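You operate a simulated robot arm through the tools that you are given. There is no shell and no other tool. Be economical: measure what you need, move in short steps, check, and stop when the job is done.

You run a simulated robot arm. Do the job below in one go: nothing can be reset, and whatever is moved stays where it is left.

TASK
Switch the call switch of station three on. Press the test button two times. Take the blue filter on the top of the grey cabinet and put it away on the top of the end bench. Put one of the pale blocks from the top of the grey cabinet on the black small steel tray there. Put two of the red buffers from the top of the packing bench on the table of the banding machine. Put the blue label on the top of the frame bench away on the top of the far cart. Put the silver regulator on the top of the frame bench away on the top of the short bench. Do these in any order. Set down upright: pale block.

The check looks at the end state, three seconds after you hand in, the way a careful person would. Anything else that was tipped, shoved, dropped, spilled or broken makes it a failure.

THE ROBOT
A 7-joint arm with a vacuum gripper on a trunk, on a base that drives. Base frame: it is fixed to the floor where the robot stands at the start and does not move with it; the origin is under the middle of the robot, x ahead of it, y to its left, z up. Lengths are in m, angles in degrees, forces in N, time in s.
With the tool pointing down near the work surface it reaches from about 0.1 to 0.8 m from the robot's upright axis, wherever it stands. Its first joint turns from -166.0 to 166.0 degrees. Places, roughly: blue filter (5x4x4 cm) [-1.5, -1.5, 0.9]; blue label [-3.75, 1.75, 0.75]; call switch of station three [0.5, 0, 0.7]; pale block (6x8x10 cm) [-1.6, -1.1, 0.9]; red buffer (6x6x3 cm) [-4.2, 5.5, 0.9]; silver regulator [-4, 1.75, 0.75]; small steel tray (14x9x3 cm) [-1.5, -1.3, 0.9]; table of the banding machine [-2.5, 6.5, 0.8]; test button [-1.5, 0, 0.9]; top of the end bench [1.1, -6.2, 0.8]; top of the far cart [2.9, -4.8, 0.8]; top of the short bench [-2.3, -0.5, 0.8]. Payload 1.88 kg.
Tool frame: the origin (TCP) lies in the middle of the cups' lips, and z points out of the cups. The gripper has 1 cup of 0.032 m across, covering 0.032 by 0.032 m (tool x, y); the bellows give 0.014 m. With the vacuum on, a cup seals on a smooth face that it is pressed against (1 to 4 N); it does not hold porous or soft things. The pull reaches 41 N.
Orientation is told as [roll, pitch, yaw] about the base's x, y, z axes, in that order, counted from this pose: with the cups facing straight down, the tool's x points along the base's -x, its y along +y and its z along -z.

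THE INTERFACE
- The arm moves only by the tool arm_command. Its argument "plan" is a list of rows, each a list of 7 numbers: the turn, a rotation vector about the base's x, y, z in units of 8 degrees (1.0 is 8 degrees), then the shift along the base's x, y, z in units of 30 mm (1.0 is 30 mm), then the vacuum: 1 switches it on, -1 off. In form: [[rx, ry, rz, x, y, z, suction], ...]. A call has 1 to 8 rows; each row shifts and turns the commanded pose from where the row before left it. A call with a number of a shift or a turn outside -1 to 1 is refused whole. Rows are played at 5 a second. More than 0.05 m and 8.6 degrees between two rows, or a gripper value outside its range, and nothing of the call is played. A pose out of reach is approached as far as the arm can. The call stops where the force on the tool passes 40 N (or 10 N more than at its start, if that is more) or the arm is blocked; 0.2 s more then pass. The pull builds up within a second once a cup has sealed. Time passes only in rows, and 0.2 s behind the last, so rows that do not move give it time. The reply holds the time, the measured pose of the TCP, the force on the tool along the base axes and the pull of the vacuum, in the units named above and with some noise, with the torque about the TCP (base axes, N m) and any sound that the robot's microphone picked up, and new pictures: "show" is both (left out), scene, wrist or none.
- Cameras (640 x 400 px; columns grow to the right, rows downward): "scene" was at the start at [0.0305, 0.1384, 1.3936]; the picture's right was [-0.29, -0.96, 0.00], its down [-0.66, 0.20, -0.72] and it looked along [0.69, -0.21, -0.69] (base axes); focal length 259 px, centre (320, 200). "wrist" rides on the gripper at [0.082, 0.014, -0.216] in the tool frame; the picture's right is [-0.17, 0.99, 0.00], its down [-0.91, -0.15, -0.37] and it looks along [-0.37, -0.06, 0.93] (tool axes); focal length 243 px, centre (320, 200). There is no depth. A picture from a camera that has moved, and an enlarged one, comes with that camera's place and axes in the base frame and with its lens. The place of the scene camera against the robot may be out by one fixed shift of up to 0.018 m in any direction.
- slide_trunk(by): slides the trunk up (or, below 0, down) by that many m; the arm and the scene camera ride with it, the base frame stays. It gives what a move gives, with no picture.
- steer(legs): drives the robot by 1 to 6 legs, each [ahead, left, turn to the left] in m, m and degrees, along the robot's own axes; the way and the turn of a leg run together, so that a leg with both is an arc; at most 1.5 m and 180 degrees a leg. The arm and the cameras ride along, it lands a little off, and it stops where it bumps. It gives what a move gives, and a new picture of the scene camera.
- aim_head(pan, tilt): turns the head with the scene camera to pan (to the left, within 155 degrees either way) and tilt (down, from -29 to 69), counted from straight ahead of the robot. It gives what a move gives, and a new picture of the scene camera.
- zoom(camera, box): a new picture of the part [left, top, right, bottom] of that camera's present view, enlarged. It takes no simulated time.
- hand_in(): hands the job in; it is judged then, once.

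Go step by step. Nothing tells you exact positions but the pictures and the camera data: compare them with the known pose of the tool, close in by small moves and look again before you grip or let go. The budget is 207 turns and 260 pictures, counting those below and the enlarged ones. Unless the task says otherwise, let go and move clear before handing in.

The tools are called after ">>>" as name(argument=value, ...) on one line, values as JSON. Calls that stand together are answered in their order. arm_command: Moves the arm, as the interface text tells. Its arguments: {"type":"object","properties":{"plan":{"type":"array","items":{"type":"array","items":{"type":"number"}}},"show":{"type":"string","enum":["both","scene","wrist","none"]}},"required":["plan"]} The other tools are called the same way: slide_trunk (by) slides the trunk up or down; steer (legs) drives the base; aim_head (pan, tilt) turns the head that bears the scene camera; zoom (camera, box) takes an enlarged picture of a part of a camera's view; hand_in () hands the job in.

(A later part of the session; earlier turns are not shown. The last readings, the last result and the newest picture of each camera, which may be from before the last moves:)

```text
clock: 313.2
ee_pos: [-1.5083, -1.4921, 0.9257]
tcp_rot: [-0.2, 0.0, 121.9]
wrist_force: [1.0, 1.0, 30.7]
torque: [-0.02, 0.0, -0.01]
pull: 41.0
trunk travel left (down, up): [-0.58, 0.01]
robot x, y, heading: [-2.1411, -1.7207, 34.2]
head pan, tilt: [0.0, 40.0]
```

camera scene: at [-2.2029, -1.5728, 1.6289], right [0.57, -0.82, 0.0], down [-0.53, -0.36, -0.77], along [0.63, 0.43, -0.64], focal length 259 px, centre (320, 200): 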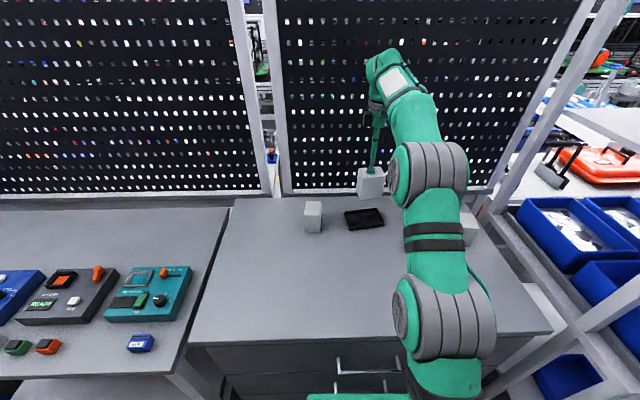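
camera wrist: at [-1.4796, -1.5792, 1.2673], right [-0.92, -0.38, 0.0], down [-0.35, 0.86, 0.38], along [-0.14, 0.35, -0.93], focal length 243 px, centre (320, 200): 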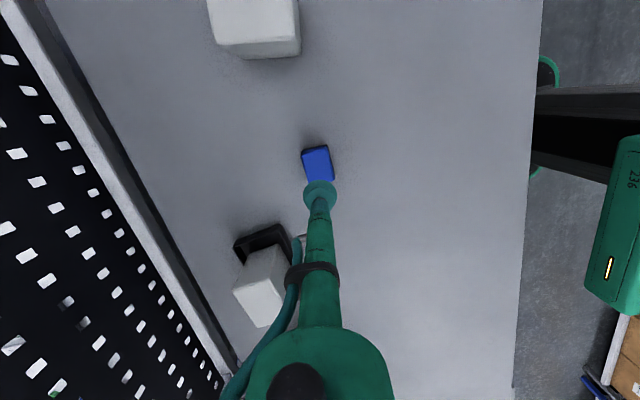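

Sealed. I lift gently and draw back.

>>> arm_command(plan=[[0, 0, 0, 0, 0, 0.1, 1], [0, 0, 0, 0, 0, 0.2, 1], [0, 0, 0, 0, 0, 0.3, 1], [0, 0, 0, 0, 0, 0.6, 1], [0, 0, 0, 0, 0, 0.8, 1], [0, 0, 0, 0, 0, 0.8, 1], [0, 0, 0, 0, 0, 0.8, 1], [0, 0, 0, 0, 0, 0.8, 1]], show="none")

>>> arm_command(plan=[[0, 0, 0, -0.4, -0.1, 0.8, 1], [0, 0, 0, -0.7, -0.2, 0.5, 1], [0, 0, 0, -0.85, -0.3, 0, 1], [0, 0, 0, -0.85, -0.3, 0, 1], [0, 0, 0, -0.85, -0.3, 0, 1], [0, 0, 0, -0.85, -0.3, 0, 1], [0, 0, 0, -0.85, -0.3, 0, 1], [0, 0, 0, -0.85, -0.3, 0, 1]], show="scene")

```text
clock: 315.0
ee_pos: [-1.5105, -1.493, 1.0563]
tcp_rot: [0.2, -0.2, 121.9]
wrist_force: [0.9, -0.4, -0.5]
torque: [-0.01, 0.0, -0.01]
pull: 41.0
trunk travel left (down, up): [-0.58, 0.01]
robot x, y, heading: [-2.1425, -1.7229, 34.6]
head pan, tilt: [0.0, 40.0]
```

```text
clock: 316.8
ee_pos: [-1.6948, -1.5554, 1.0929]
tcp_rot: [0.2, 0.0, 121.8]
wrist_force: [0.7, 0.4, -0.7]
torque: [0.05, 0.01, 0.02]
pull: 40.4
trunk travel left (down, up): [-0.58, 0.01]
robot x, y, heading: [-2.1421, -1.7235, 34.2]
head pan, tilt: [0.0, 40.0]
camera scene: at [-2.2036, -1.5732, 1.6289], right [0.57, -0.82, 0.0], down [-0.53, -0.36, -0.77], along [0.63, 0.43, -0.64], focal length 259 px, centre (320, 200)
```

scene: 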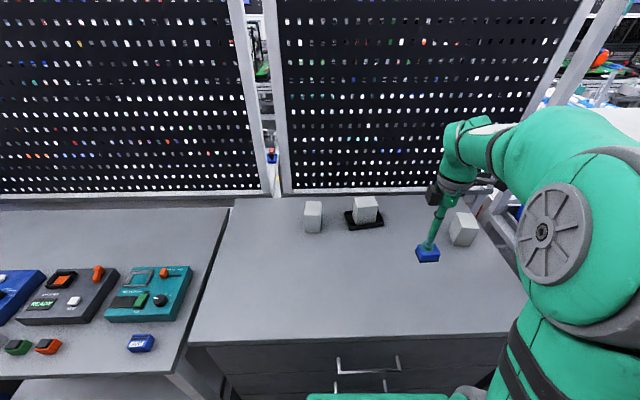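

Filter held. I back off into the aisle and look along it to the right, toward the end bench.

>>> steer(legs=[[-0.47, 0, 0]])

>>> aim_head(pan=-82, tilt=22)

```text
clock: 319.6
ee_pos: [-2.0758, -1.8159, 1.0938]
tcp_rot: [0.1, 0.0, 121.9]
wrist_force: [0.5, -0.6, -0.3]
torque: [0.0, -0.02, 0.01]
pull: 40.5
trunk travel left (down, up): [-0.58, 0.01]
robot x, y, heading: [-2.523, -1.9829, 34.6]
head pan, tilt: [0.0, 40.0]
camera scene: at [-2.5852, -1.8346, 1.6289], right [0.57, -0.82, 0.0], down [-0.53, -0.36, -0.77], along [0.63, 0.43, -0.64], focal length 259 px, centre (320, 200)
```

scene: 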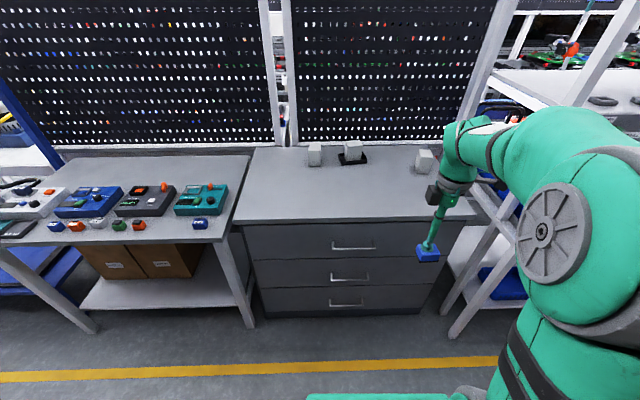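

```text
clock: 321.2
ee_pos: [-2.0765, -1.8154, 1.0946]
tcp_rot: [0.2, 0.0, 121.9]
wrist_force: [0.4, 0.5, -0.4]
torque: [0.02, -0.01, -0.02]
pull: 40.6
trunk travel left (down, up): [-0.58, 0.01]
robot x, y, heading: [-2.5253, -1.9839, 34.6]
head pan, tilt: [-82.0, 22.0]
camera scene: at [-2.5925, -1.9511, 1.6571], right [-0.74, -0.68, 0.0], down [-0.25, 0.28, -0.93], along [0.63, -0.68, -0.37], focal length 259 px, centre (320, 200)
```

scene: 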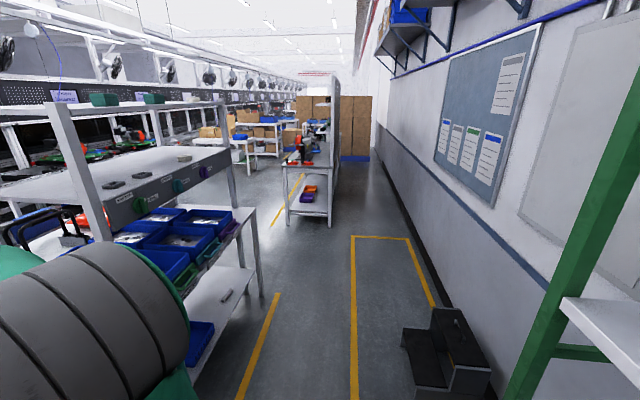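

The aisle is free; the end bench is the one straight ahead with the back panel on its right side. I turn right and drive forward along the aisle.

>>> steer(legs=[[0, 0, -90], [1.4, 0.12, 0], [1.4, 0, 0]])

>>> aim_head(pan=15, tilt=22)

```text
clock: 338.2
ee_pos: [-0.6928, -4.6565, 1.093]
tcp_rot: [0.3, -0.1, 31.9]
wrist_force: [0.6, -0.2, -0.8]
torque: [-0.01, 0.01, 0.03]
pull: 40.9
trunk travel left (down, up): [-0.58, 0.01]
robot x, y, heading: [-0.8635, -4.2066, -55.5]
head pan, tilt: [-82.0, 22.0]
stopped in leg 3: the robot was blocked; the commanded pose is now the measured one
camera scene: at [-0.8158, -4.1303, 1.6571], right [-0.67, 0.74, 0.0], down [0.28, 0.25, -0.93], along [-0.68, -0.63, -0.37], focal length 259 px, centre (320, 200)
```

scene: 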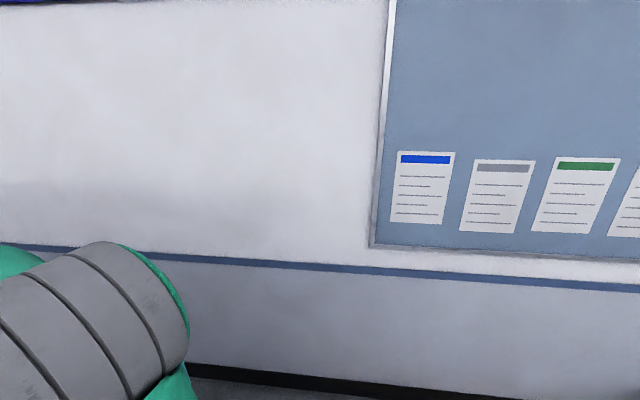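

```text
clock: 339.9
ee_pos: [-0.6933, -4.6563, 1.0934]
tcp_rot: [0.2, -0.2, 32.0]
wrist_force: [0.9, -0.7, -1.1]
torque: [0.01, -0.01, 0.0]
pull: 40.3
trunk travel left (down, up): [-0.58, 0.01]
robot x, y, heading: [-0.8607, -4.2073, -55.8]
head pan, tilt: [15.0, 22.0]
camera scene: at [-0.677, -4.1281, 1.6571], right [-0.65, -0.76, 0.0], down [-0.28, 0.24, -0.93], along [0.7, -0.6, -0.37], focal length 259 px, centre (320, 200)
```

scene: 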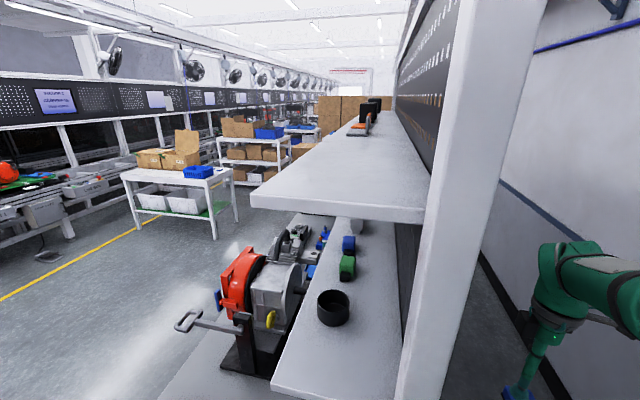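

I touched the near end of the long end bench; nothing moved. I back off, go left round it and drive along its front side.

>>> steer(legs=[[-0.35, 0, 0], [0, 1.45, 0], [0.6, 0, 0]])

>>> aim_head(pan=-30, tilt=28)

```text
clock: 351.9
ee_pos: [0.6272, -4.0453, 1.0936]
tcp_rot: [0.2, -0.1, 32.2]
wrist_force: [0.0, -0.1, -0.3]
torque: [-0.02, -0.02, -0.02]
pull: 40.9
trunk travel left (down, up): [-0.58, 0.01]
robot x, y, heading: [0.4567, -3.5929, -55.6]
head pan, tilt: [15.0, 22.0]
camera scene: at [0.6415, -3.5163, 1.6571], right [-0.65, -0.76, 0.0], down [-0.29, 0.24, -0.93], along [0.71, -0.6, -0.37], focal length 259 px, centre (320, 200)
```

scene: 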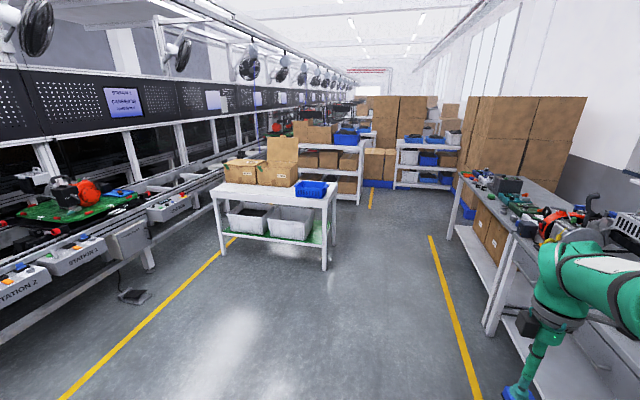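

```text
clock: 353.0
ee_pos: [0.6259, -4.0432, 1.0926]
tcp_rot: [0.3, -0.1, 32.1]
wrist_force: [0.4, -0.2, -0.7]
torque: [0.01, 0.0, -0.01]
pull: 40.6
trunk travel left (down, up): [-0.58, 0.01]
robot x, y, heading: [0.4593, -3.5997, -55.4]
head pan, tilt: [-30.0, 28.0]
camera scene: at [0.5782, -3.547, 1.6475], right [-1.0, -0.08, 0.0], down [-0.04, 0.47, -0.88], along [0.07, -0.88, -0.47], focal length 259 px, centre (320, 200)
```

scene: 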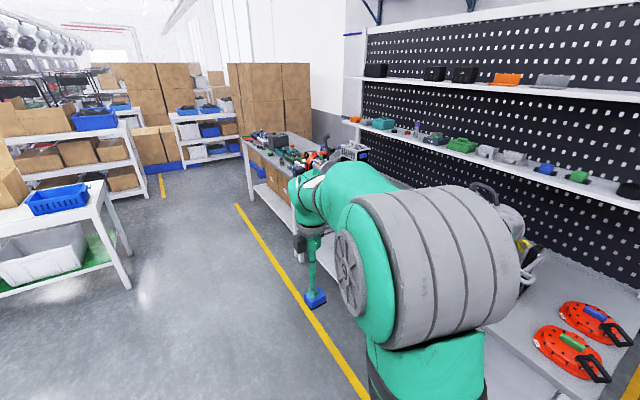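

The end bench is the next one along on the right; the far cart is the white table on the left with boxes and a blue basket. I drive ahead 2.1 m.

>>> steer(legs=[[1.1, 0.1, 0], [1.0, 0, 0]])

>>> aim_head(pan=-75, tilt=35)

```text
clock: 363.5
ee_pos: [1.9038, -5.7215, 1.0932]
tcp_rot: [0.1, -0.1, 32.2]
wrist_force: [0.1, 0.4, 0.4]
torque: [0.03, 0.03, -0.01]
pull: 40.6
trunk travel left (down, up): [-0.58, 0.01]
robot x, y, heading: [1.7313, -5.2751, -55.2]
head pan, tilt: [-30.0, 28.0]
camera scene: at [1.8528, -5.224, 1.6475], right [-1.0, -0.08, 0.0], down [-0.04, 0.47, -0.88], along [0.07, -0.88, -0.47], focal length 259 px, centre (320, 200)
```

scene: 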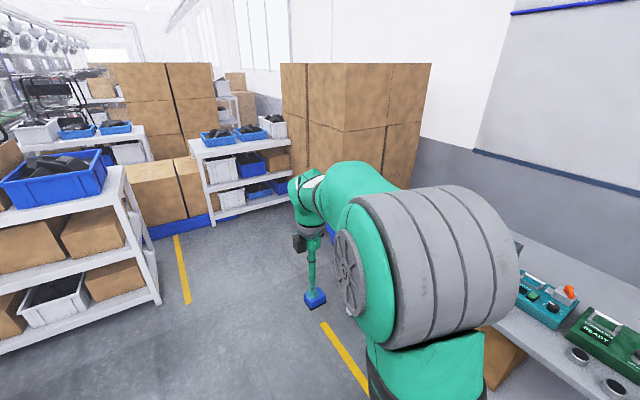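

```text
clock: 364.6
ee_pos: [1.9023, -5.7213, 1.0938]
tcp_rot: [0.1, -0.1, 32.2]
wrist_force: [-0.3, 0.6, -2.3]
torque: [0.0, 0.0, 0.03]
pull: 41.3
trunk travel left (down, up): [-0.58, 0.01]
robot x, y, heading: [1.7295, -5.2761, -55.4]
head pan, tilt: [-75.0, 35.0]
camera scene: at [1.7884, -5.2004, 1.6365], right [-0.76, 0.64, 0.0], down [0.37, 0.44, -0.82], along [-0.53, -0.63, -0.57], focal length 259 px, centre (320, 200)
```

scene: 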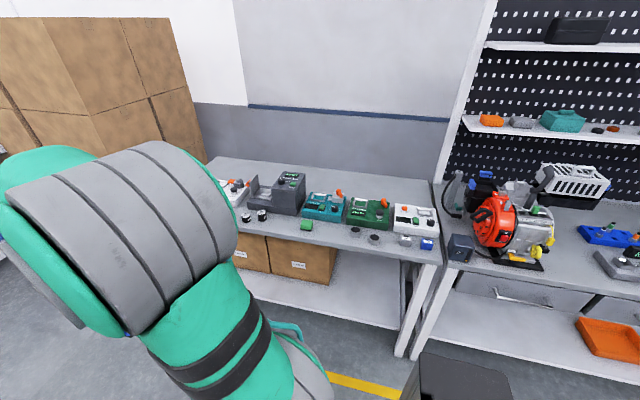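

I turn right to face the end bench and close in.

>>> steer(legs=[[0, 0, -90], [0.33, 0.1, 0]])

>>> aim_head(pan=0, tilt=45)

>>> zoom(camera="wrist", box=[0, 0, 640, 400])

```text
clock: 370.7
ee_pos: [1.0729, -5.7139, 1.0921]
tcp_rot: [0.4, -0.2, -57.9]
wrist_force: [-0.5, 0.3, -0.3]
torque: [0.04, -0.02, 0.03]
pull: 40.9
trunk travel left (down, up): [-0.58, 0.01]
robot x, y, heading: [1.5201, -5.5432, -144.9]
head pan, tilt: [-75.0, 35.0]
camera scene: at [1.6063, -5.5881, 1.6365], right [0.65, 0.76, 0.0], down [0.44, -0.37, -0.82], along [-0.63, 0.53, -0.57], focal length 259 px, centre (320, 200)
```

scene: 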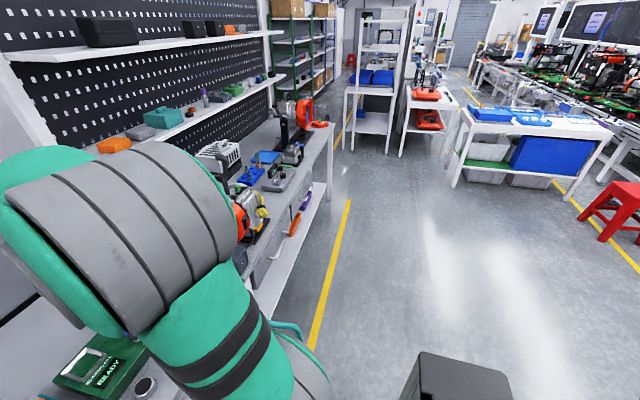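

```text
clock: 372.1
ee_pos: [1.0734, -5.7131, 1.094]
tcp_rot: [0.1, -0.1, -57.8]
wrist_force: [-0.2, -0.1, -0.2]
torque: [0.0, -0.01, -0.02]
pull: 40.6
trunk travel left (down, up): [-0.58, 0.01]
robot x, y, heading: [1.5179, -5.5449, -145.1]
head pan, tilt: [0.0, 45.0]
camera scene: at [1.6069, -5.6912, 1.6217], right [-0.57, 0.82, 0.0], down [0.58, 0.4, -0.71], along [-0.58, -0.4, -0.71], focal length 259 px, centre (320, 200)
```

scene: 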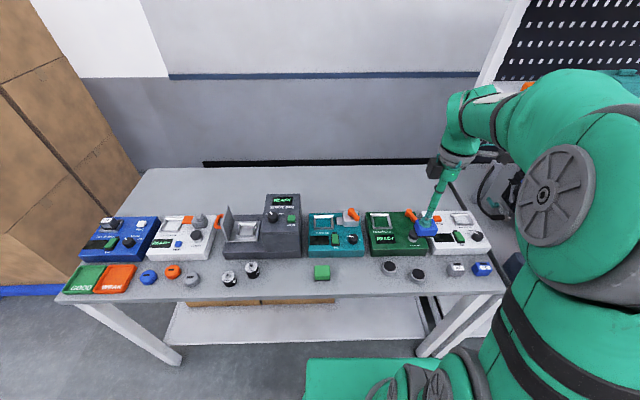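

```text
1.00 times, centred on (320, 200) of wrist (not enlarged: the box is as wide or as high as the picture)
camera zoom: at [1.0393, -5.6368, 1.3087], right [0.92, 0.39, 0.0], down [0.36, -0.86, 0.38], along [0.15, -0.34, -0.93], focal length 243 px, centre (320, 200)
```

zoom: 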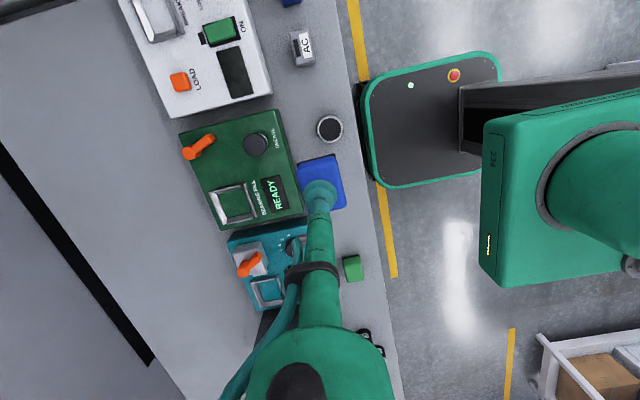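

A free spot lies between the green cube and the knobs, about (1.168, -5.855). I move over it and lower partway.

>>> arm_command(plan=[[0, 0, 0, 0.63, -0.95, 0, 1], [0, 0, 0, 0.63, -0.95, 0, 1], [0, 0, 0, 0.63, -0.95, 0, 1], [0, 0, 0, 0.63, -0.95, 0, 1], [0, 0, 0, 0.63, -0.95, -0.3, 1], [0, 0, 0, 0, 0, -1, 1], [0, 0, 0, 0, 0, -1, 1], [0, 0, 0, 0, 0, -1, 1]], show="wrist")

>>> zoom(camera="scene", box=[290, 210, 450, 310])

```text
clock: 373.9
ee_pos: [1.1647, -5.8558, 0.9949]
tcp_rot: [0.4, 0.1, -57.8]
wrist_force: [-0.6, 0.4, -0.8]
torque: [0.04, -0.01, 0.02]
pull: 41.0
trunk travel left (down, up): [-0.58, 0.01]
robot x, y, heading: [1.5195, -5.5443, -145.3]
head pan, tilt: [0.0, 45.0]
camera wrist: at [1.1327, -5.7797, 1.2096], right [0.92, 0.39, 0.0], down [0.36, -0.86, 0.37], along [0.15, -0.34, -0.93], focal length 243 px, centre (320, 200)
```

wrist: 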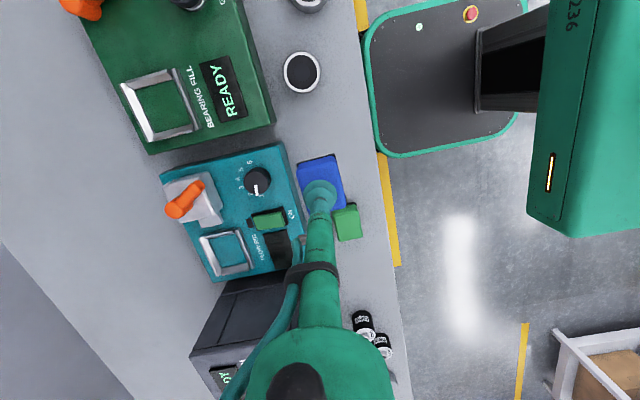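

```text
4.00 times, centred on (370, 260) of scene
camera zoom: at [1.6068, -5.6913, 1.6217], right [-0.57, 0.82, 0.0], down [0.58, 0.4, -0.71], along [-0.58, -0.4, -0.71], focal length 1036 px, centre (120, -40)
```

zoom: 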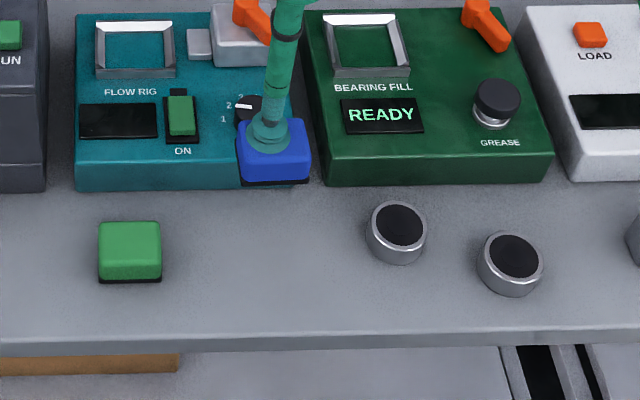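

Landing spot is clear on all sides. I lower it.

>>> arm_command(plan=[[0, 0, 0, 0.2, 0.15, -0.8, 1], [0, 0, 0, 0, 0, -0.8, 1], [0, 0, 0, 0, 0, -0.8, 1], [0, 0, 0, 0, 0, -0.3, 1], [0, 0, 0, 0, 0, -0.2, 1]], show="none")

>>> zoom(camera="scene", box=[290, 210, 450, 310])

```text
clock: 375.1
ee_pos: [1.174, -5.8498, 0.9073]
tcp_rot: [0.2, 0.0, -57.7]
wrist_force: [-0.9, -0.1, 0.0]
torque: [-0.03, 0.02, 0.02]
pull: 41.0
trunk travel left (down, up): [-0.58, 0.01]
robot x, y, heading: [1.5184, -5.5443, -145.0]
head pan, tilt: [0.0, 45.0]
```

```text
4.00 times, centred on (370, 260) of scene
camera zoom: at [1.6069, -5.6912, 1.6217], right [-0.57, 0.82, 0.0], down [0.58, 0.4, -0.71], along [-0.58, -0.4, -0.71], focal length 1036 px, centre (120, -40)
```

zoom: 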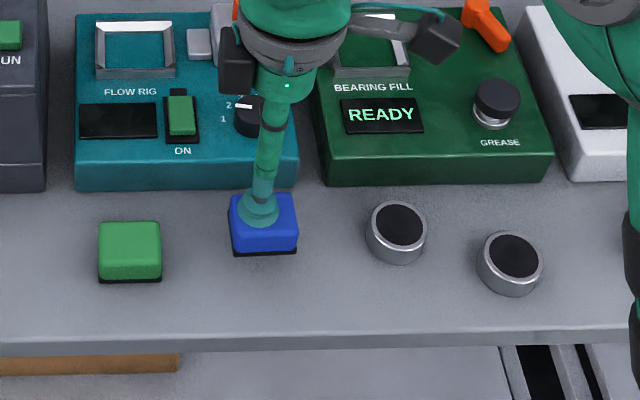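

>>> arm_command(plan=[[0, 0, 0, 0, 0, -0.25, 1], [0, 0, 0, 0, 0, -0.2, 1], [0, 0, 0, 0, 0, -0.15, 1]], show="none")

>>> zoom(camera="scene", box=[290, 210, 450, 310])

```text
clock: 375.9
ee_pos: [1.1723, -5.8518, 0.8898]
tcp_rot: [0.2, -0.2, -57.8]
wrist_force: [-0.6, 0.0, -0.5]
torque: [-0.01, -0.02, 0.04]
pull: 40.7
trunk travel left (down, up): [-0.58, 0.01]
robot x, y, heading: [1.5224, -5.5502, -144.9]
head pan, tilt: [0.0, 45.0]
```

```text
4.00 times, centred on (370, 260) of scene
camera zoom: at [1.6069, -5.6912, 1.6217], right [-0.57, 0.82, 0.0], down [0.58, 0.4, -0.71], along [-0.58, -0.4, -0.71], focal length 1036 px, centre (120, -40)
```

zoom: 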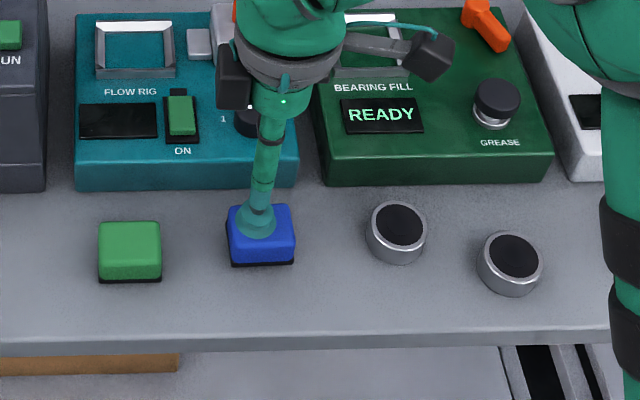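

>>> arm_command(plan=[[0, 0, 0, 0, 0, -0.15, 1], [0, 0, 0, 0, 0, -0.1, 1], [0, 0, 0, 0, 0, -0.1, 1]], show="none")

>>> zoom(camera="scene", box=[290, 210, 450, 310])

```text
clock: 376.7
ee_pos: [1.1735, -5.8515, 0.8815]
tcp_rot: [0.0, 0.0, -57.8]
wrist_force: [2.3, 4.8, 29.8]
torque: [0.1, 0.09, -0.06]
pull: 40.9
trunk travel left (down, up): [-0.58, 0.01]
robot x, y, heading: [1.5211, -5.5428, -145.1]
head pan, tilt: [0.0, 45.0]
```

```text
4.00 times, centred on (370, 260) of scene
camera zoom: at [1.6084, -5.6897, 1.6222], right [-0.57, 0.82, 0.0], down [0.58, 0.4, -0.71], along [-0.58, -0.4, -0.71], focal length 1036 px, centre (120, -40)
```

zoom: 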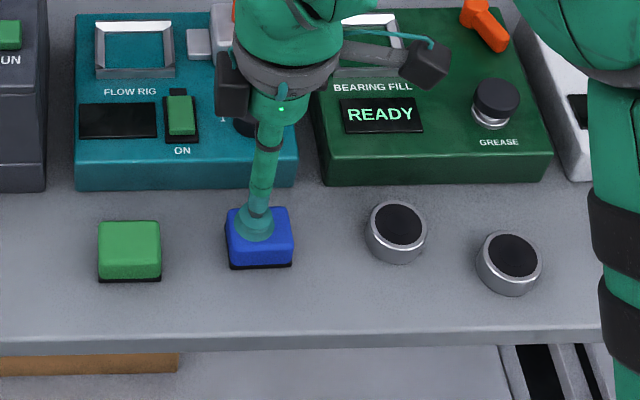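

Down on the bench. I ease, release and lift.

>>> arm_command(plan=[[0, 0, 0, 0, 0, 0.15, 1], [0, 0, 0, 0, 0, 0, -1], [0, 0, 0, 0, 0, 0, -1], [0, 0, 0, 0, 0, 0, -1], [0, 0, 0, 0, 0, 0.3, -1], [0, 0, 0, 0, 0, 1, -1], [0, 0, 0, 0, 0, 1, -1], [0, 0, 0, 0, 0, 1, -1]], show="none")

>>> zoom(camera="scene", box=[290, 210, 450, 310])

```text
clock: 378.5
ee_pos: [1.1743, -5.8509, 0.9827]
tcp_rot: [0.3, -0.2, -57.8]
wrist_force: [-0.3, 0.4, -0.2]
torque: [0.02, 0.01, 0.01]
pull: 0.1
trunk travel left (down, up): [-0.58, 0.01]
robot x, y, heading: [1.5179, -5.5477, -145.1]
head pan, tilt: [0.0, 45.0]
```

```text
4.00 times, centred on (370, 260) of scene
camera zoom: at [1.6069, -5.6912, 1.6216], right [-0.57, 0.82, 0.0], down [0.58, 0.4, -0.71], along [-0.58, -0.4, -0.71], focal length 1036 px, centre (120, -40)
```

zoom: 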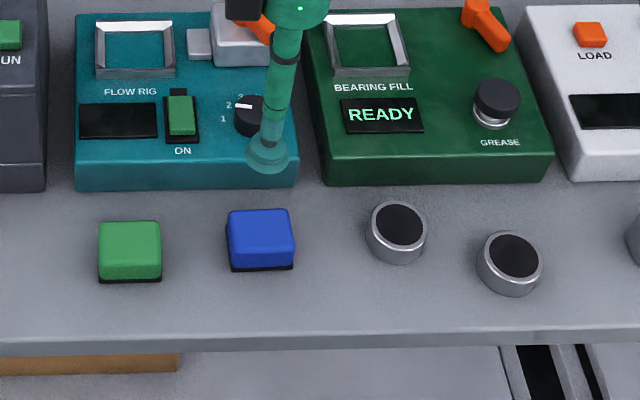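

The filter is on the end bench. I turn the tool back straight, retract, and head back toward the frame bench for the label.

>>> arm_command(plan=[[0, 0, 0, 0, 0, 1, -1], [0, 0, -1, 0.3, 0.3, 1, -1], [0, 0, -1, 0, 0, 1, -1], [0, 0, -1, 0, 0, 1, -1], [0, 0, -1, 0, 0, 0, -1], [0, 0, -1, 0, 0, 0, -1], [0, 0, -1, 0, 0, 0, -1], [0, 0, -1, 0, 0, 0, -1]], show="none")

>>> arm_command(plan=[[0, 0, -1, 0, 0, 0, -1], [0, 0, -1, 0, 0, 0, -1], [0, 0, -1, 0, 0, 0, -1], [0, 0, -0.9, 0, 0, 0, -1]], show="none")

>>> steer(legs=[[-0.27, 0, 0], [0, -1.45, 0], [0, -1.4, 0]])

```text
clock: 380.3
ee_pos: [1.1829, -5.8411, 1.1035]
tcp_rot: [0.1, -0.1, -113.9]
wrist_force: [0.8, 0.1, 0.0]
torque: [0.01, 0.01, 0.0]
pull: 0.1
trunk travel left (down, up): [-0.58, 0.01]
robot x, y, heading: [1.5188, -5.5449, -145.2]
head pan, tilt: [0.0, 45.0]
```

```text
clock: 381.3
ee_pos: [1.1829, -5.8422, 1.1029]
tcp_rot: [0.2, -0.1, -145.1]
wrist_force: [-0.7, -0.1, 0.2]
torque: [0.02, -0.02, 0.0]
pull: 0.1
trunk travel left (down, up): [-0.58, 0.01]
robot x, y, heading: [1.5206, -5.5415, -145.1]
head pan, tilt: [0.0, 45.0]
```

```text
clock: 396.7
ee_pos: [-0.2219, -3.3425, 1.1016]
tcp_rot: [0.1, 0.0, -145.0]
wrist_force: [0.4, -0.1, 0.8]
torque: [0.0, -0.02, 0.02]
pull: 0.1
trunk travel left (down, up): [-0.58, 0.01]
robot x, y, heading: [0.1164, -3.0451, -145.2]
head pan, tilt: [0.0, 45.0]
camera scene: at [0.2025, -3.1912, 1.6217], right [-0.57, 0.82, 0.0], down [0.58, 0.4, -0.71], along [-0.58, -0.4, -0.71], focal length 259 px, centre (320, 200)
```

scene: 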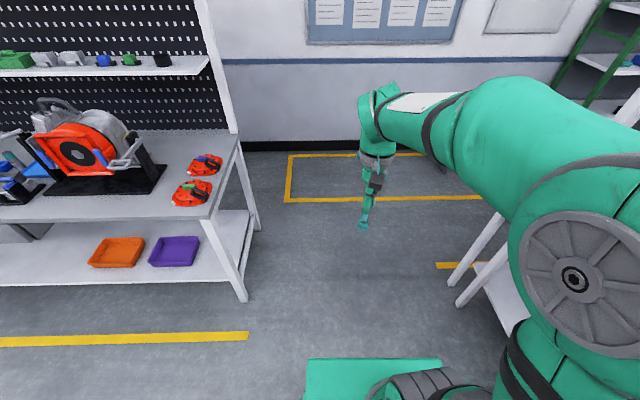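

The gap ahead is clear and centred. I go through, turn round and strafe left back along the aisle.

>>> steer(legs=[[1.5, 0, 0], [0, 0, 180], [0, 1.3, 0]])

```text
clock: 417.5
ee_pos: [-1.5105, -2.5344, 1.1027]
tcp_rot: [0.2, -0.1, 34.7]
wrist_force: [-0.4, -0.6, -1.1]
torque: [-0.03, -0.02, 0.0]
pull: 0.0
trunk travel left (down, up): [-0.58, 0.01]
robot x, y, heading: [-1.8484, -2.8328, 34.2]
head pan, tilt: [0.0, 45.0]
camera scene: at [-1.9127, -2.686, 1.6217], right [0.57, -0.82, 0.0], down [-0.58, -0.4, -0.71], along [0.58, 0.4, -0.71], focal length 259 px, centre (320, 200)
```

scene: 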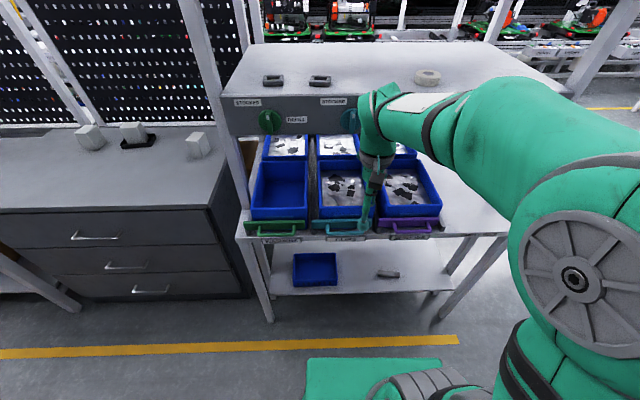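

Clear; I strafe left 5 m along the aisle to the frame bench.

>>> steer(legs=[[0, 1.4, 0], [0, 1.4, 0]])

>>> steer(legs=[[0, 1.3, 0], [0, 0.85, 0]])

```text
clock: 431.1
ee_pos: [-3.113, -0.2288, 1.1032]
tcp_rot: [0.3, -0.1, 35.5]
wrist_force: [0.8, -0.4, -0.1]
torque: [-0.01, 0.01, 0.03]
pull: 0.1
trunk travel left (down, up): [-0.58, 0.01]
robot x, y, heading: [-3.4488, -0.5335, 35.1]
head pan, tilt: [0.0, 45.0]
camera scene: at [-3.513, -0.3863, 1.6217], right [0.58, -0.82, 0.0], down [-0.58, -0.41, -0.71], along [0.58, 0.41, -0.71], focal length 259 px, centre (320, 200)
```

scene: 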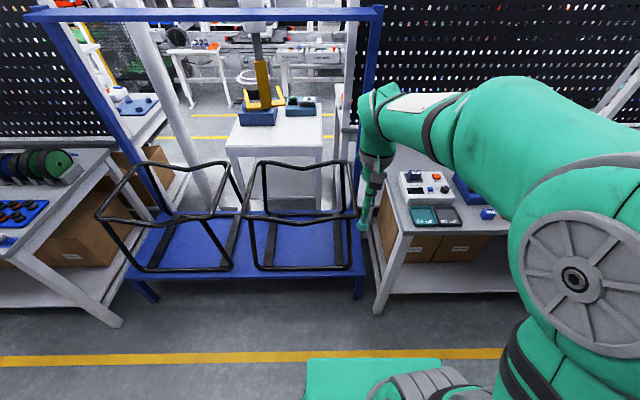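

```text
clock: 441.7
ee_pos: [-4.3568, 1.5137, 1.1027]
tcp_rot: [0.2, -0.1, 35.8]
wrist_force: [-0.2, -0.3, 0.0]
torque: [-0.02, 0.03, -0.01]
pull: 0.0
trunk travel left (down, up): [-0.58, 0.01]
robot x, y, heading: [-4.6912, 1.2114, 35.3]
head pan, tilt: [0.0, 45.0]
camera scene: at [-4.7559, 1.355, 1.6217], right [0.58, -0.81, 0.0], down [-0.58, -0.41, -0.71], along [0.58, 0.41, -0.71], focal length 259 px, centre (320, 200)
```

scene: 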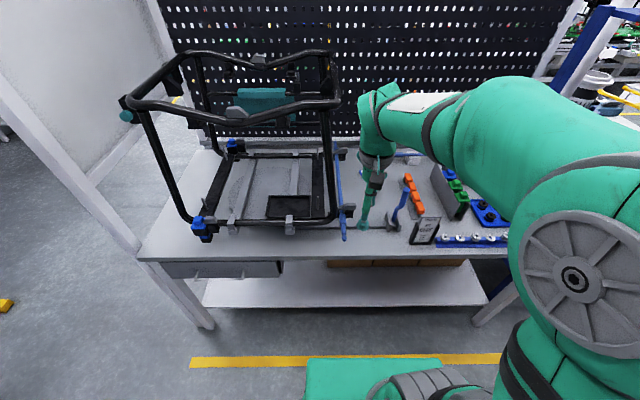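

I'm back at the frame bench. I shift the tool right, away from the frame, and drive closer.

>>> arm_command(plan=[[0, 0, 0, 0.6, -0.85, 0, -1], [0, 0, 0, 0.6, -0.85, 0.3, -1], [0, 0, 0, 0.6, -0.85, 0.3, -1], [0, 0, 0, 0.5, -0.7, 0, -1]], show="none")

>>> steer(legs=[[0.28, 0, 0]])

>>> zoom(camera="wrist", box=[0, 0, 640, 400])

```text
clock: 442.7
ee_pos: [-4.2872, 1.4142, 1.1199]
tcp_rot: [0.2, -0.1, 35.8]
wrist_force: [-0.6, 0.4, -0.6]
torque: [0.02, -0.01, 0.05]
pull: 0.0
trunk travel left (down, up): [-0.58, 0.01]
robot x, y, heading: [-4.6923, 1.2101, 35.6]
head pan, tilt: [0.0, 45.0]
```

```text
clock: 444.6
ee_pos: [-4.0604, 1.5765, 1.1203]
tcp_rot: [0.2, 0.0, 35.7]
wrist_force: [0.7, -0.2, -0.6]
torque: [-0.02, 0.0, -0.03]
pull: 0.1
trunk travel left (down, up): [-0.58, 0.01]
robot x, y, heading: [-4.4648, 1.3702, 35.5]
head pan, tilt: [0.0, 45.0]
camera scene: at [-4.529, 1.5165, 1.6217], right [0.58, -0.81, 0.0], down [-0.58, -0.41, -0.71], along [0.58, 0.41, -0.71], focal length 259 px, centre (320, 200)
```

scene: 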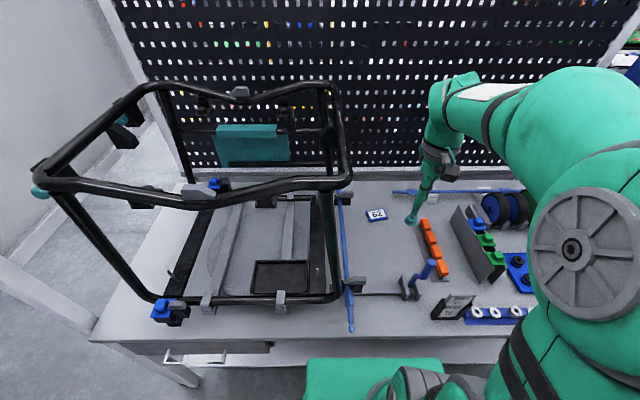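

```text
1.00 times, centred on (320, 200) of wrist (not enlarged: the box is as wide or as high as the picture)
camera zoom: at [-4.1354, 1.539, 1.3355], right [-0.44, 0.9, 0.0], down [0.83, 0.41, 0.37], along [0.33, 0.17, -0.93], focal length 243 px, centre (320, 200)
```

zoom: 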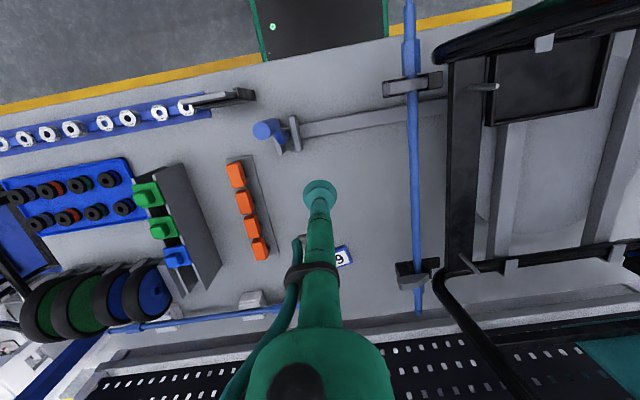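

Label at about (-3.80, 1.753). I move the tool over it.

>>> arm_command(plan=[[0, 0, 0, 1, 0.68, -0.2, -1], [0, 0, 0, 1, 0.68, -0.3, -1], [0, 0, 0, 1, 0.68, -0.4, -1], [0, 0, 0, 1, 0.68, -0.4, -1], [0, 0, 0, 1, 0.68, -0.4, -1], [0, 0, 0, 1, 0.68, -0.4, -1], [0, 0, 0, 1, 0.68, -0.4, -1], [0, 0, 0, 1, 0.68, -0.5, -1]], show="wrist")

>>> zoom(camera="wrist", box=[260, 120, 380, 220])

```text
clock: 446.4
ee_pos: [-3.8209, 1.741, 1.0289]
tcp_rot: [0.2, -0.1, 35.7]
wrist_force: [0.0, -0.8, -0.1]
torque: [-0.01, 0.02, -0.01]
pull: 0.0
trunk travel left (down, up): [-0.58, 0.01]
robot x, y, heading: [-4.4614, 1.3737, 35.3]
head pan, tilt: [0.0, 45.0]
camera wrist: at [-3.8957, 1.7022, 1.2445], right [-0.44, 0.9, 0.0], down [0.83, 0.41, 0.38], along [0.33, 0.17, -0.93], focal length 243 px, centre (320, 200)
```

wrist: 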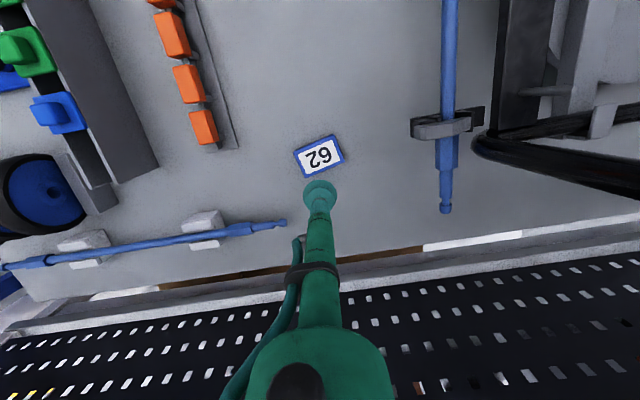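

```text
4.00 times, centred on (320, 170) of wrist
camera zoom: at [-3.8957, 1.7022, 1.2445], right [-0.44, 0.9, 0.0], down [0.83, 0.41, 0.38], along [0.33, 0.17, -0.93], focal length 970 px, centre (320, 320)
```

zoom: 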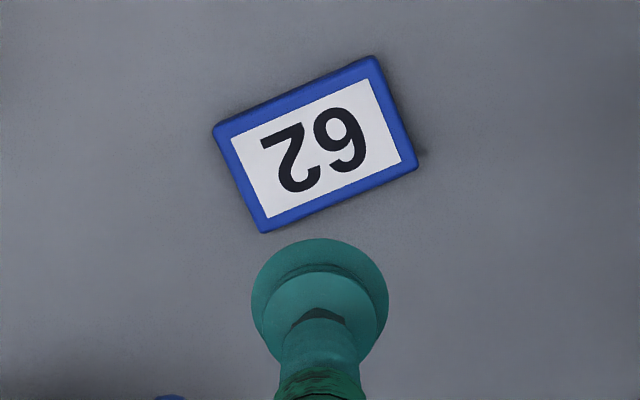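

Nearly above it. I correct 6 mm, descend and recheck.

>>> arm_command(plan=[[0, 0, 0, 0.2, 0.07, -1, -1], [0, 0, 0, 0, 0, -1, -1], [0, 0, 0, 0, 0, -1, -1], [0, 0, 0, 0, 0, -1, -1], [0, 0, 0, 0, 0, -1, -1], [0, 0, 0, 0, 0, 0, -1]], show="none")

>>> zoom(camera="wrist", box=[260, 120, 380, 220])

>>> zoom(camera="scene", box=[320, 170, 440, 250])

```text
clock: 447.8
ee_pos: [-3.8141, 1.7411, 0.8802]
tcp_rot: [0.3, 0.0, 35.7]
wrist_force: [-0.2, -0.8, 0.5]
torque: [-0.01, -0.01, 0.02]
pull: 0.0
trunk travel left (down, up): [-0.58, 0.01]
robot x, y, heading: [-4.4661, 1.3686, 35.5]
head pan, tilt: [0.0, 45.0]
```

```text
4.00 times, centred on (320, 170) of wrist
camera zoom: at [-3.8892, 1.7037, 1.0948], right [-0.44, 0.9, 0.0], down [0.83, 0.41, 0.38], along [0.34, 0.17, -0.93], focal length 970 px, centre (320, 320)
```

zoom: 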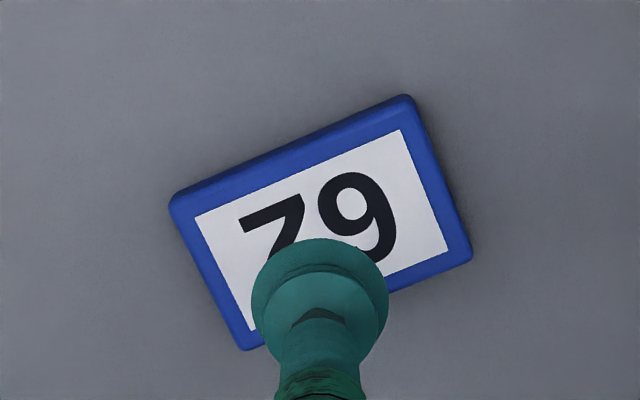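

```text
5.00 times, centred on (380, 210) of scene
camera zoom: at [-4.529, 1.5166, 1.6217], right [0.58, -0.81, 0.0], down [-0.58, -0.41, -0.71], along [0.58, 0.41, -0.71], focal length 1295 px, centre (20, 150)
```

zoom: 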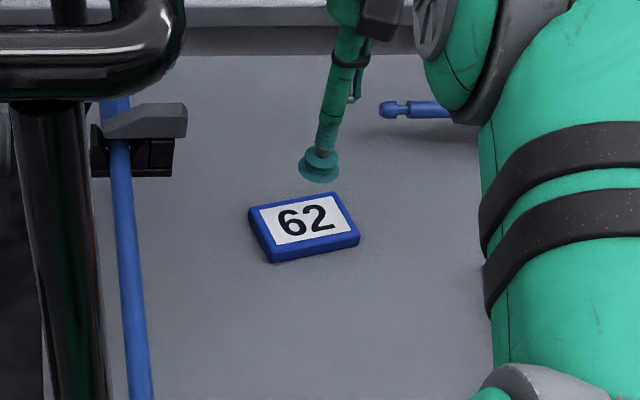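

Well aligned; top near z 0.82. I lower with the vacuum on.

>>> arm_command(plan=[[0, 0, 0, 0, 0, -1, 1], [0, 0, 0, 0, 0, -0.4, 1], [0, 0, 0, 0, 0, -0.25, 1], [0, 0, 0, 0, 0, -0.15, 1], [0, 0, 0, 0, 0, 0, 1], [0, 0, 0, 0, 0, 0, 1]], show="none")

```text
clock: 449.2
ee_pos: [-3.8143, 1.7418, 0.8264]
tcp_rot: [0.3, -0.1, 35.7]
wrist_force: [0.8, -1.1, -0.2]
torque: [0.03, -0.02, 0.0]
pull: 0.1
trunk travel left (down, up): [-0.58, 0.01]
robot x, y, heading: [-4.4641, 1.3717, 35.5]
head pan, tilt: [0.0, 45.0]
```

>>> arm_command(plan=[[0, 0, 0, 0, 0, -0.15, 1], [0, 0, 0, 0, 0, -0.1, 1], [0, 0, 0, 0, 0, -0.1, 1], [0, 0, 0, 0, 0, 0, 1], [0, 0, 0, 0, 0, 0, 1]], show="none")

```text
clock: 450.4
ee_pos: [-3.8146, 1.7418, 0.8168]
tcp_rot: [0.4, -0.1, 35.7]
wrist_force: [0.0, 0.3, 0.3]
torque: [-0.03, -0.02, -0.01]
pull: 40.0
trunk travel left (down, up): [-0.58, 0.01]
robot x, y, heading: [-4.4602, 1.3712, 35.6]
head pan, tilt: [0.0, 45.0]
```

Sealed. I lift slowly and draw back.

>>> arm_command(plan=[[0, 0, 0, 0, 0, 0.1, 1], [0, 0, 0, 0, 0, 0.2, 1], [0, 0, 0, 0, 0, 0.4, 1], [0, 0, 0, 0, 0, 0.7, 1], [0, 0, 0, 0, 0, 0.9, 1], [0, 0, 0, 0, 0, 0.9, 1], [0, 0, 0, 0, 0, 0.9, 1], [0, 0, 0, 0, 0, 0.9, 1]], show="none")

>>> arm_command(plan=[[0, 0, 0, 0, 0, 0.9, 1], [0, 0, 0, -0.3, -0.2, 0.9, 1], [0, 0, 0, -0.6, -0.4, 0.9, 1], [0, 0, 0, -0.8, -0.5, 0.9, 1], [0, 0, 0, -0.9, -0.6, 0.6, 1], [0, 0, 0, -0.9, -0.6, 0, 1], [0, 0, 0, -0.9, -0.6, 0, 1], [0, 0, 0, -0.9, -0.6, 0, 1]], show="none")

>>> arm_command(plan=[[0, 0, 0, -0.9, -0.6, 0, 1], [0, 0, 0, -0.9, -0.6, 0, 1], [0, 0, 0, -0.9, -0.6, 0, 1], [0, 0, 0, -0.6, -0.4, 0, 1]], show="scene")

```text
clock: 452.2
ee_pos: [-3.8143, 1.7429, 0.9662]
tcp_rot: [0.2, -0.1, 35.7]
wrist_force: [0.0, 0.4, -0.7]
torque: [0.05, 0.0, 0.03]
pull: 40.2
trunk travel left (down, up): [-0.58, 0.01]
robot x, y, heading: [-4.4627, 1.372, 35.4]
head pan, tilt: [0.0, 45.0]
```

```text
clock: 454.0
ee_pos: [-3.9744, 1.6375, 1.092]
tcp_rot: [0.2, 0.0, 35.7]
wrist_force: [-0.3, -0.1, -0.3]
torque: [-0.01, -0.01, 0.0]
pull: 40.4
trunk travel left (down, up): [-0.58, 0.01]
robot x, y, heading: [-4.466, 1.3706, 35.4]
head pan, tilt: [0.0, 45.0]
```

```text
clock: 455.0
ee_pos: [-4.074, 1.5708, 1.0914]
tcp_rot: [0.3, -0.1, 35.7]
wrist_force: [-0.3, -0.1, -0.9]
torque: [0.03, -0.03, -0.01]
pull: 40.6
trunk travel left (down, up): [-0.58, 0.01]
robot x, y, heading: [-4.4627, 1.3748, 35.6]
head pan, tilt: [0.0, 45.0]
camera scene: at [-4.5295, 1.5162, 1.6217], right [0.58, -0.81, 0.0], down [-0.58, -0.41, -0.71], along [0.58, 0.41, -0.71], focal length 259 px, centre (320, 200)
```

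scene: 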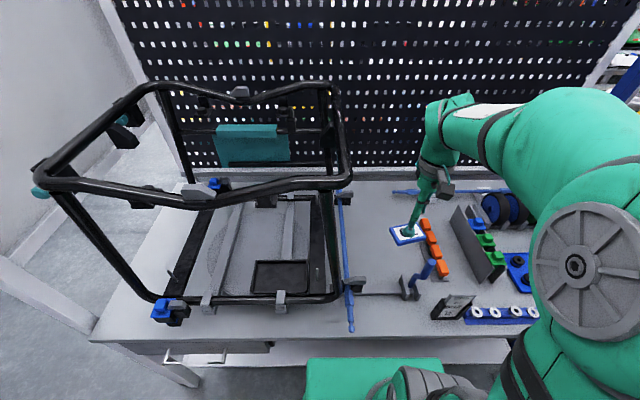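

Label held. I back off and strafe right down the aisle again.

>>> steer(legs=[[-0.23, 0, -1.2], [0, -1.4, 0], [0, -1.4, 0]])

>>> steer(legs=[[0, -1.4, 0], [0, -1.0, 0]])

```text
clock: 469.9
ee_pos: [-2.6901, -0.8902, 1.0931]
tcp_rot: [0.3, 0.0, 34.1]
wrist_force: [-0.6, 0.1, -0.9]
torque: [-0.03, -0.01, -0.01]
pull: 40.9
trunk travel left (down, up): [-0.58, 0.01]
robot x, y, heading: [-3.0818, -1.0787, 33.9]
head pan, tilt: [0.0, 45.0]
camera scene: at [-3.1472, -0.9309, 1.6217], right [0.56, -0.83, 0.0], down [-0.59, -0.39, -0.71], along [0.59, 0.39, -0.71], focal length 259 px, centre (320, 200)
```

scene: 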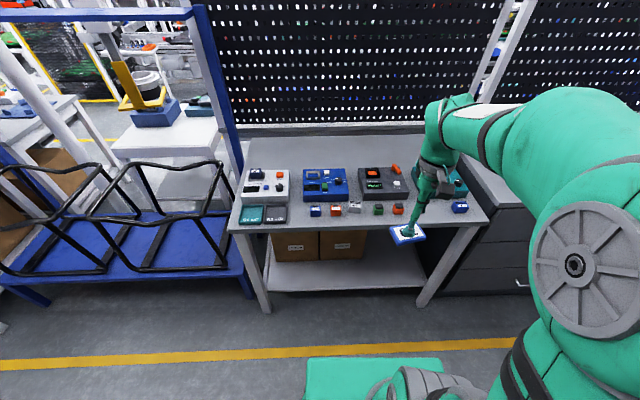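

```text
clock: 481.7
ee_pos: [-1.3622, -2.8949, 1.0929]
tcp_rot: [0.3, -0.1, 33.5]
wrist_force: [-0.1, -0.2, -0.7]
torque: [-0.02, 0.01, -0.03]
pull: 40.8
trunk travel left (down, up): [-0.58, 0.01]
robot x, y, heading: [-1.7618, -3.0805, 33.3]
head pan, tilt: [0.0, 45.0]
camera scene: at [-1.8204, -2.9316, 1.6217], right [0.55, -0.84, 0.0], down [-0.59, -0.39, -0.71], along [0.59, 0.39, -0.71], focal length 259 px, centre (320, 200)
```

scene: 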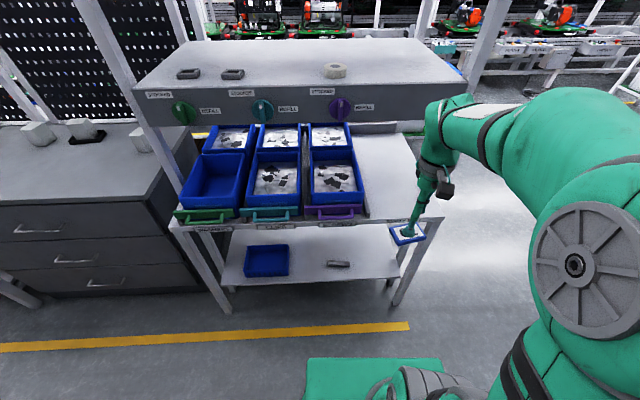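

I continue: right 1 m, through the gap facing the main aisle, then right along to the far cart.

>>> steer(legs=[[0, -1.0, 1], [1.45, 0, 0], [0, -1.3, 0], [0, -1.3, 0]])

>>> aim_head(pan=-15, tilt=35)

```text
clock: 506.0
ee_pos: [1.8642, -5.041, 1.0917]
tcp_rot: [0.2, 0.0, 34.4]
wrist_force: [-0.7, 0.1, 0.2]
torque: [-0.02, 0.0, 0.02]
pull: 40.3
trunk travel left (down, up): [-0.58, 0.01]
robot x, y, heading: [1.4725, -5.2313, 34.3]
head pan, tilt: [0.0, 45.0]
camera scene: at [1.4077, -5.0853, 1.6217], right [0.56, -0.83, 0.0], down [-0.58, -0.4, -0.71], along [0.58, 0.4, -0.71], focal length 259 px, centre (320, 200)
```

scene: 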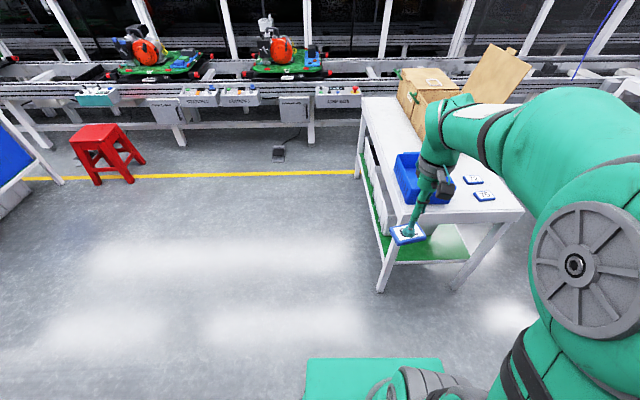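

```text
clock: 506.8
ee_pos: [1.865, -5.0413, 1.0913]
tcp_rot: [0.3, -0.1, 34.4]
wrist_force: [-0.5, -0.6, -0.7]
torque: [0.0, 0.02, -0.02]
pull: 40.8
trunk travel left (down, up): [-0.58, 0.01]
robot x, y, heading: [1.4719, -5.233, 34.1]
head pan, tilt: [-15.0, 35.0]
camera scene: at [1.4236, -5.102, 1.6365], right [0.33, -0.94, 0.0], down [-0.54, -0.19, -0.82], along [0.77, 0.27, -0.57], focal length 259 px, centre (320, 200)
```

scene: 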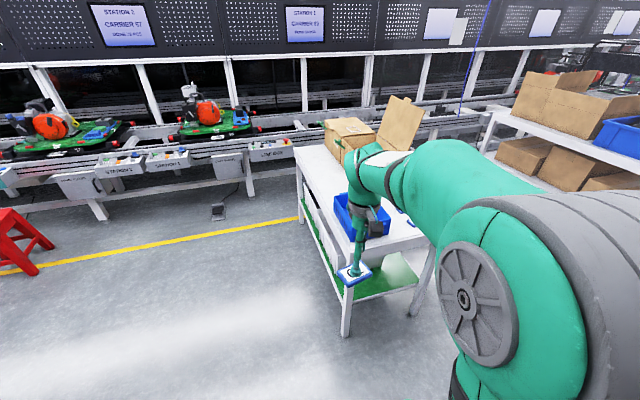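

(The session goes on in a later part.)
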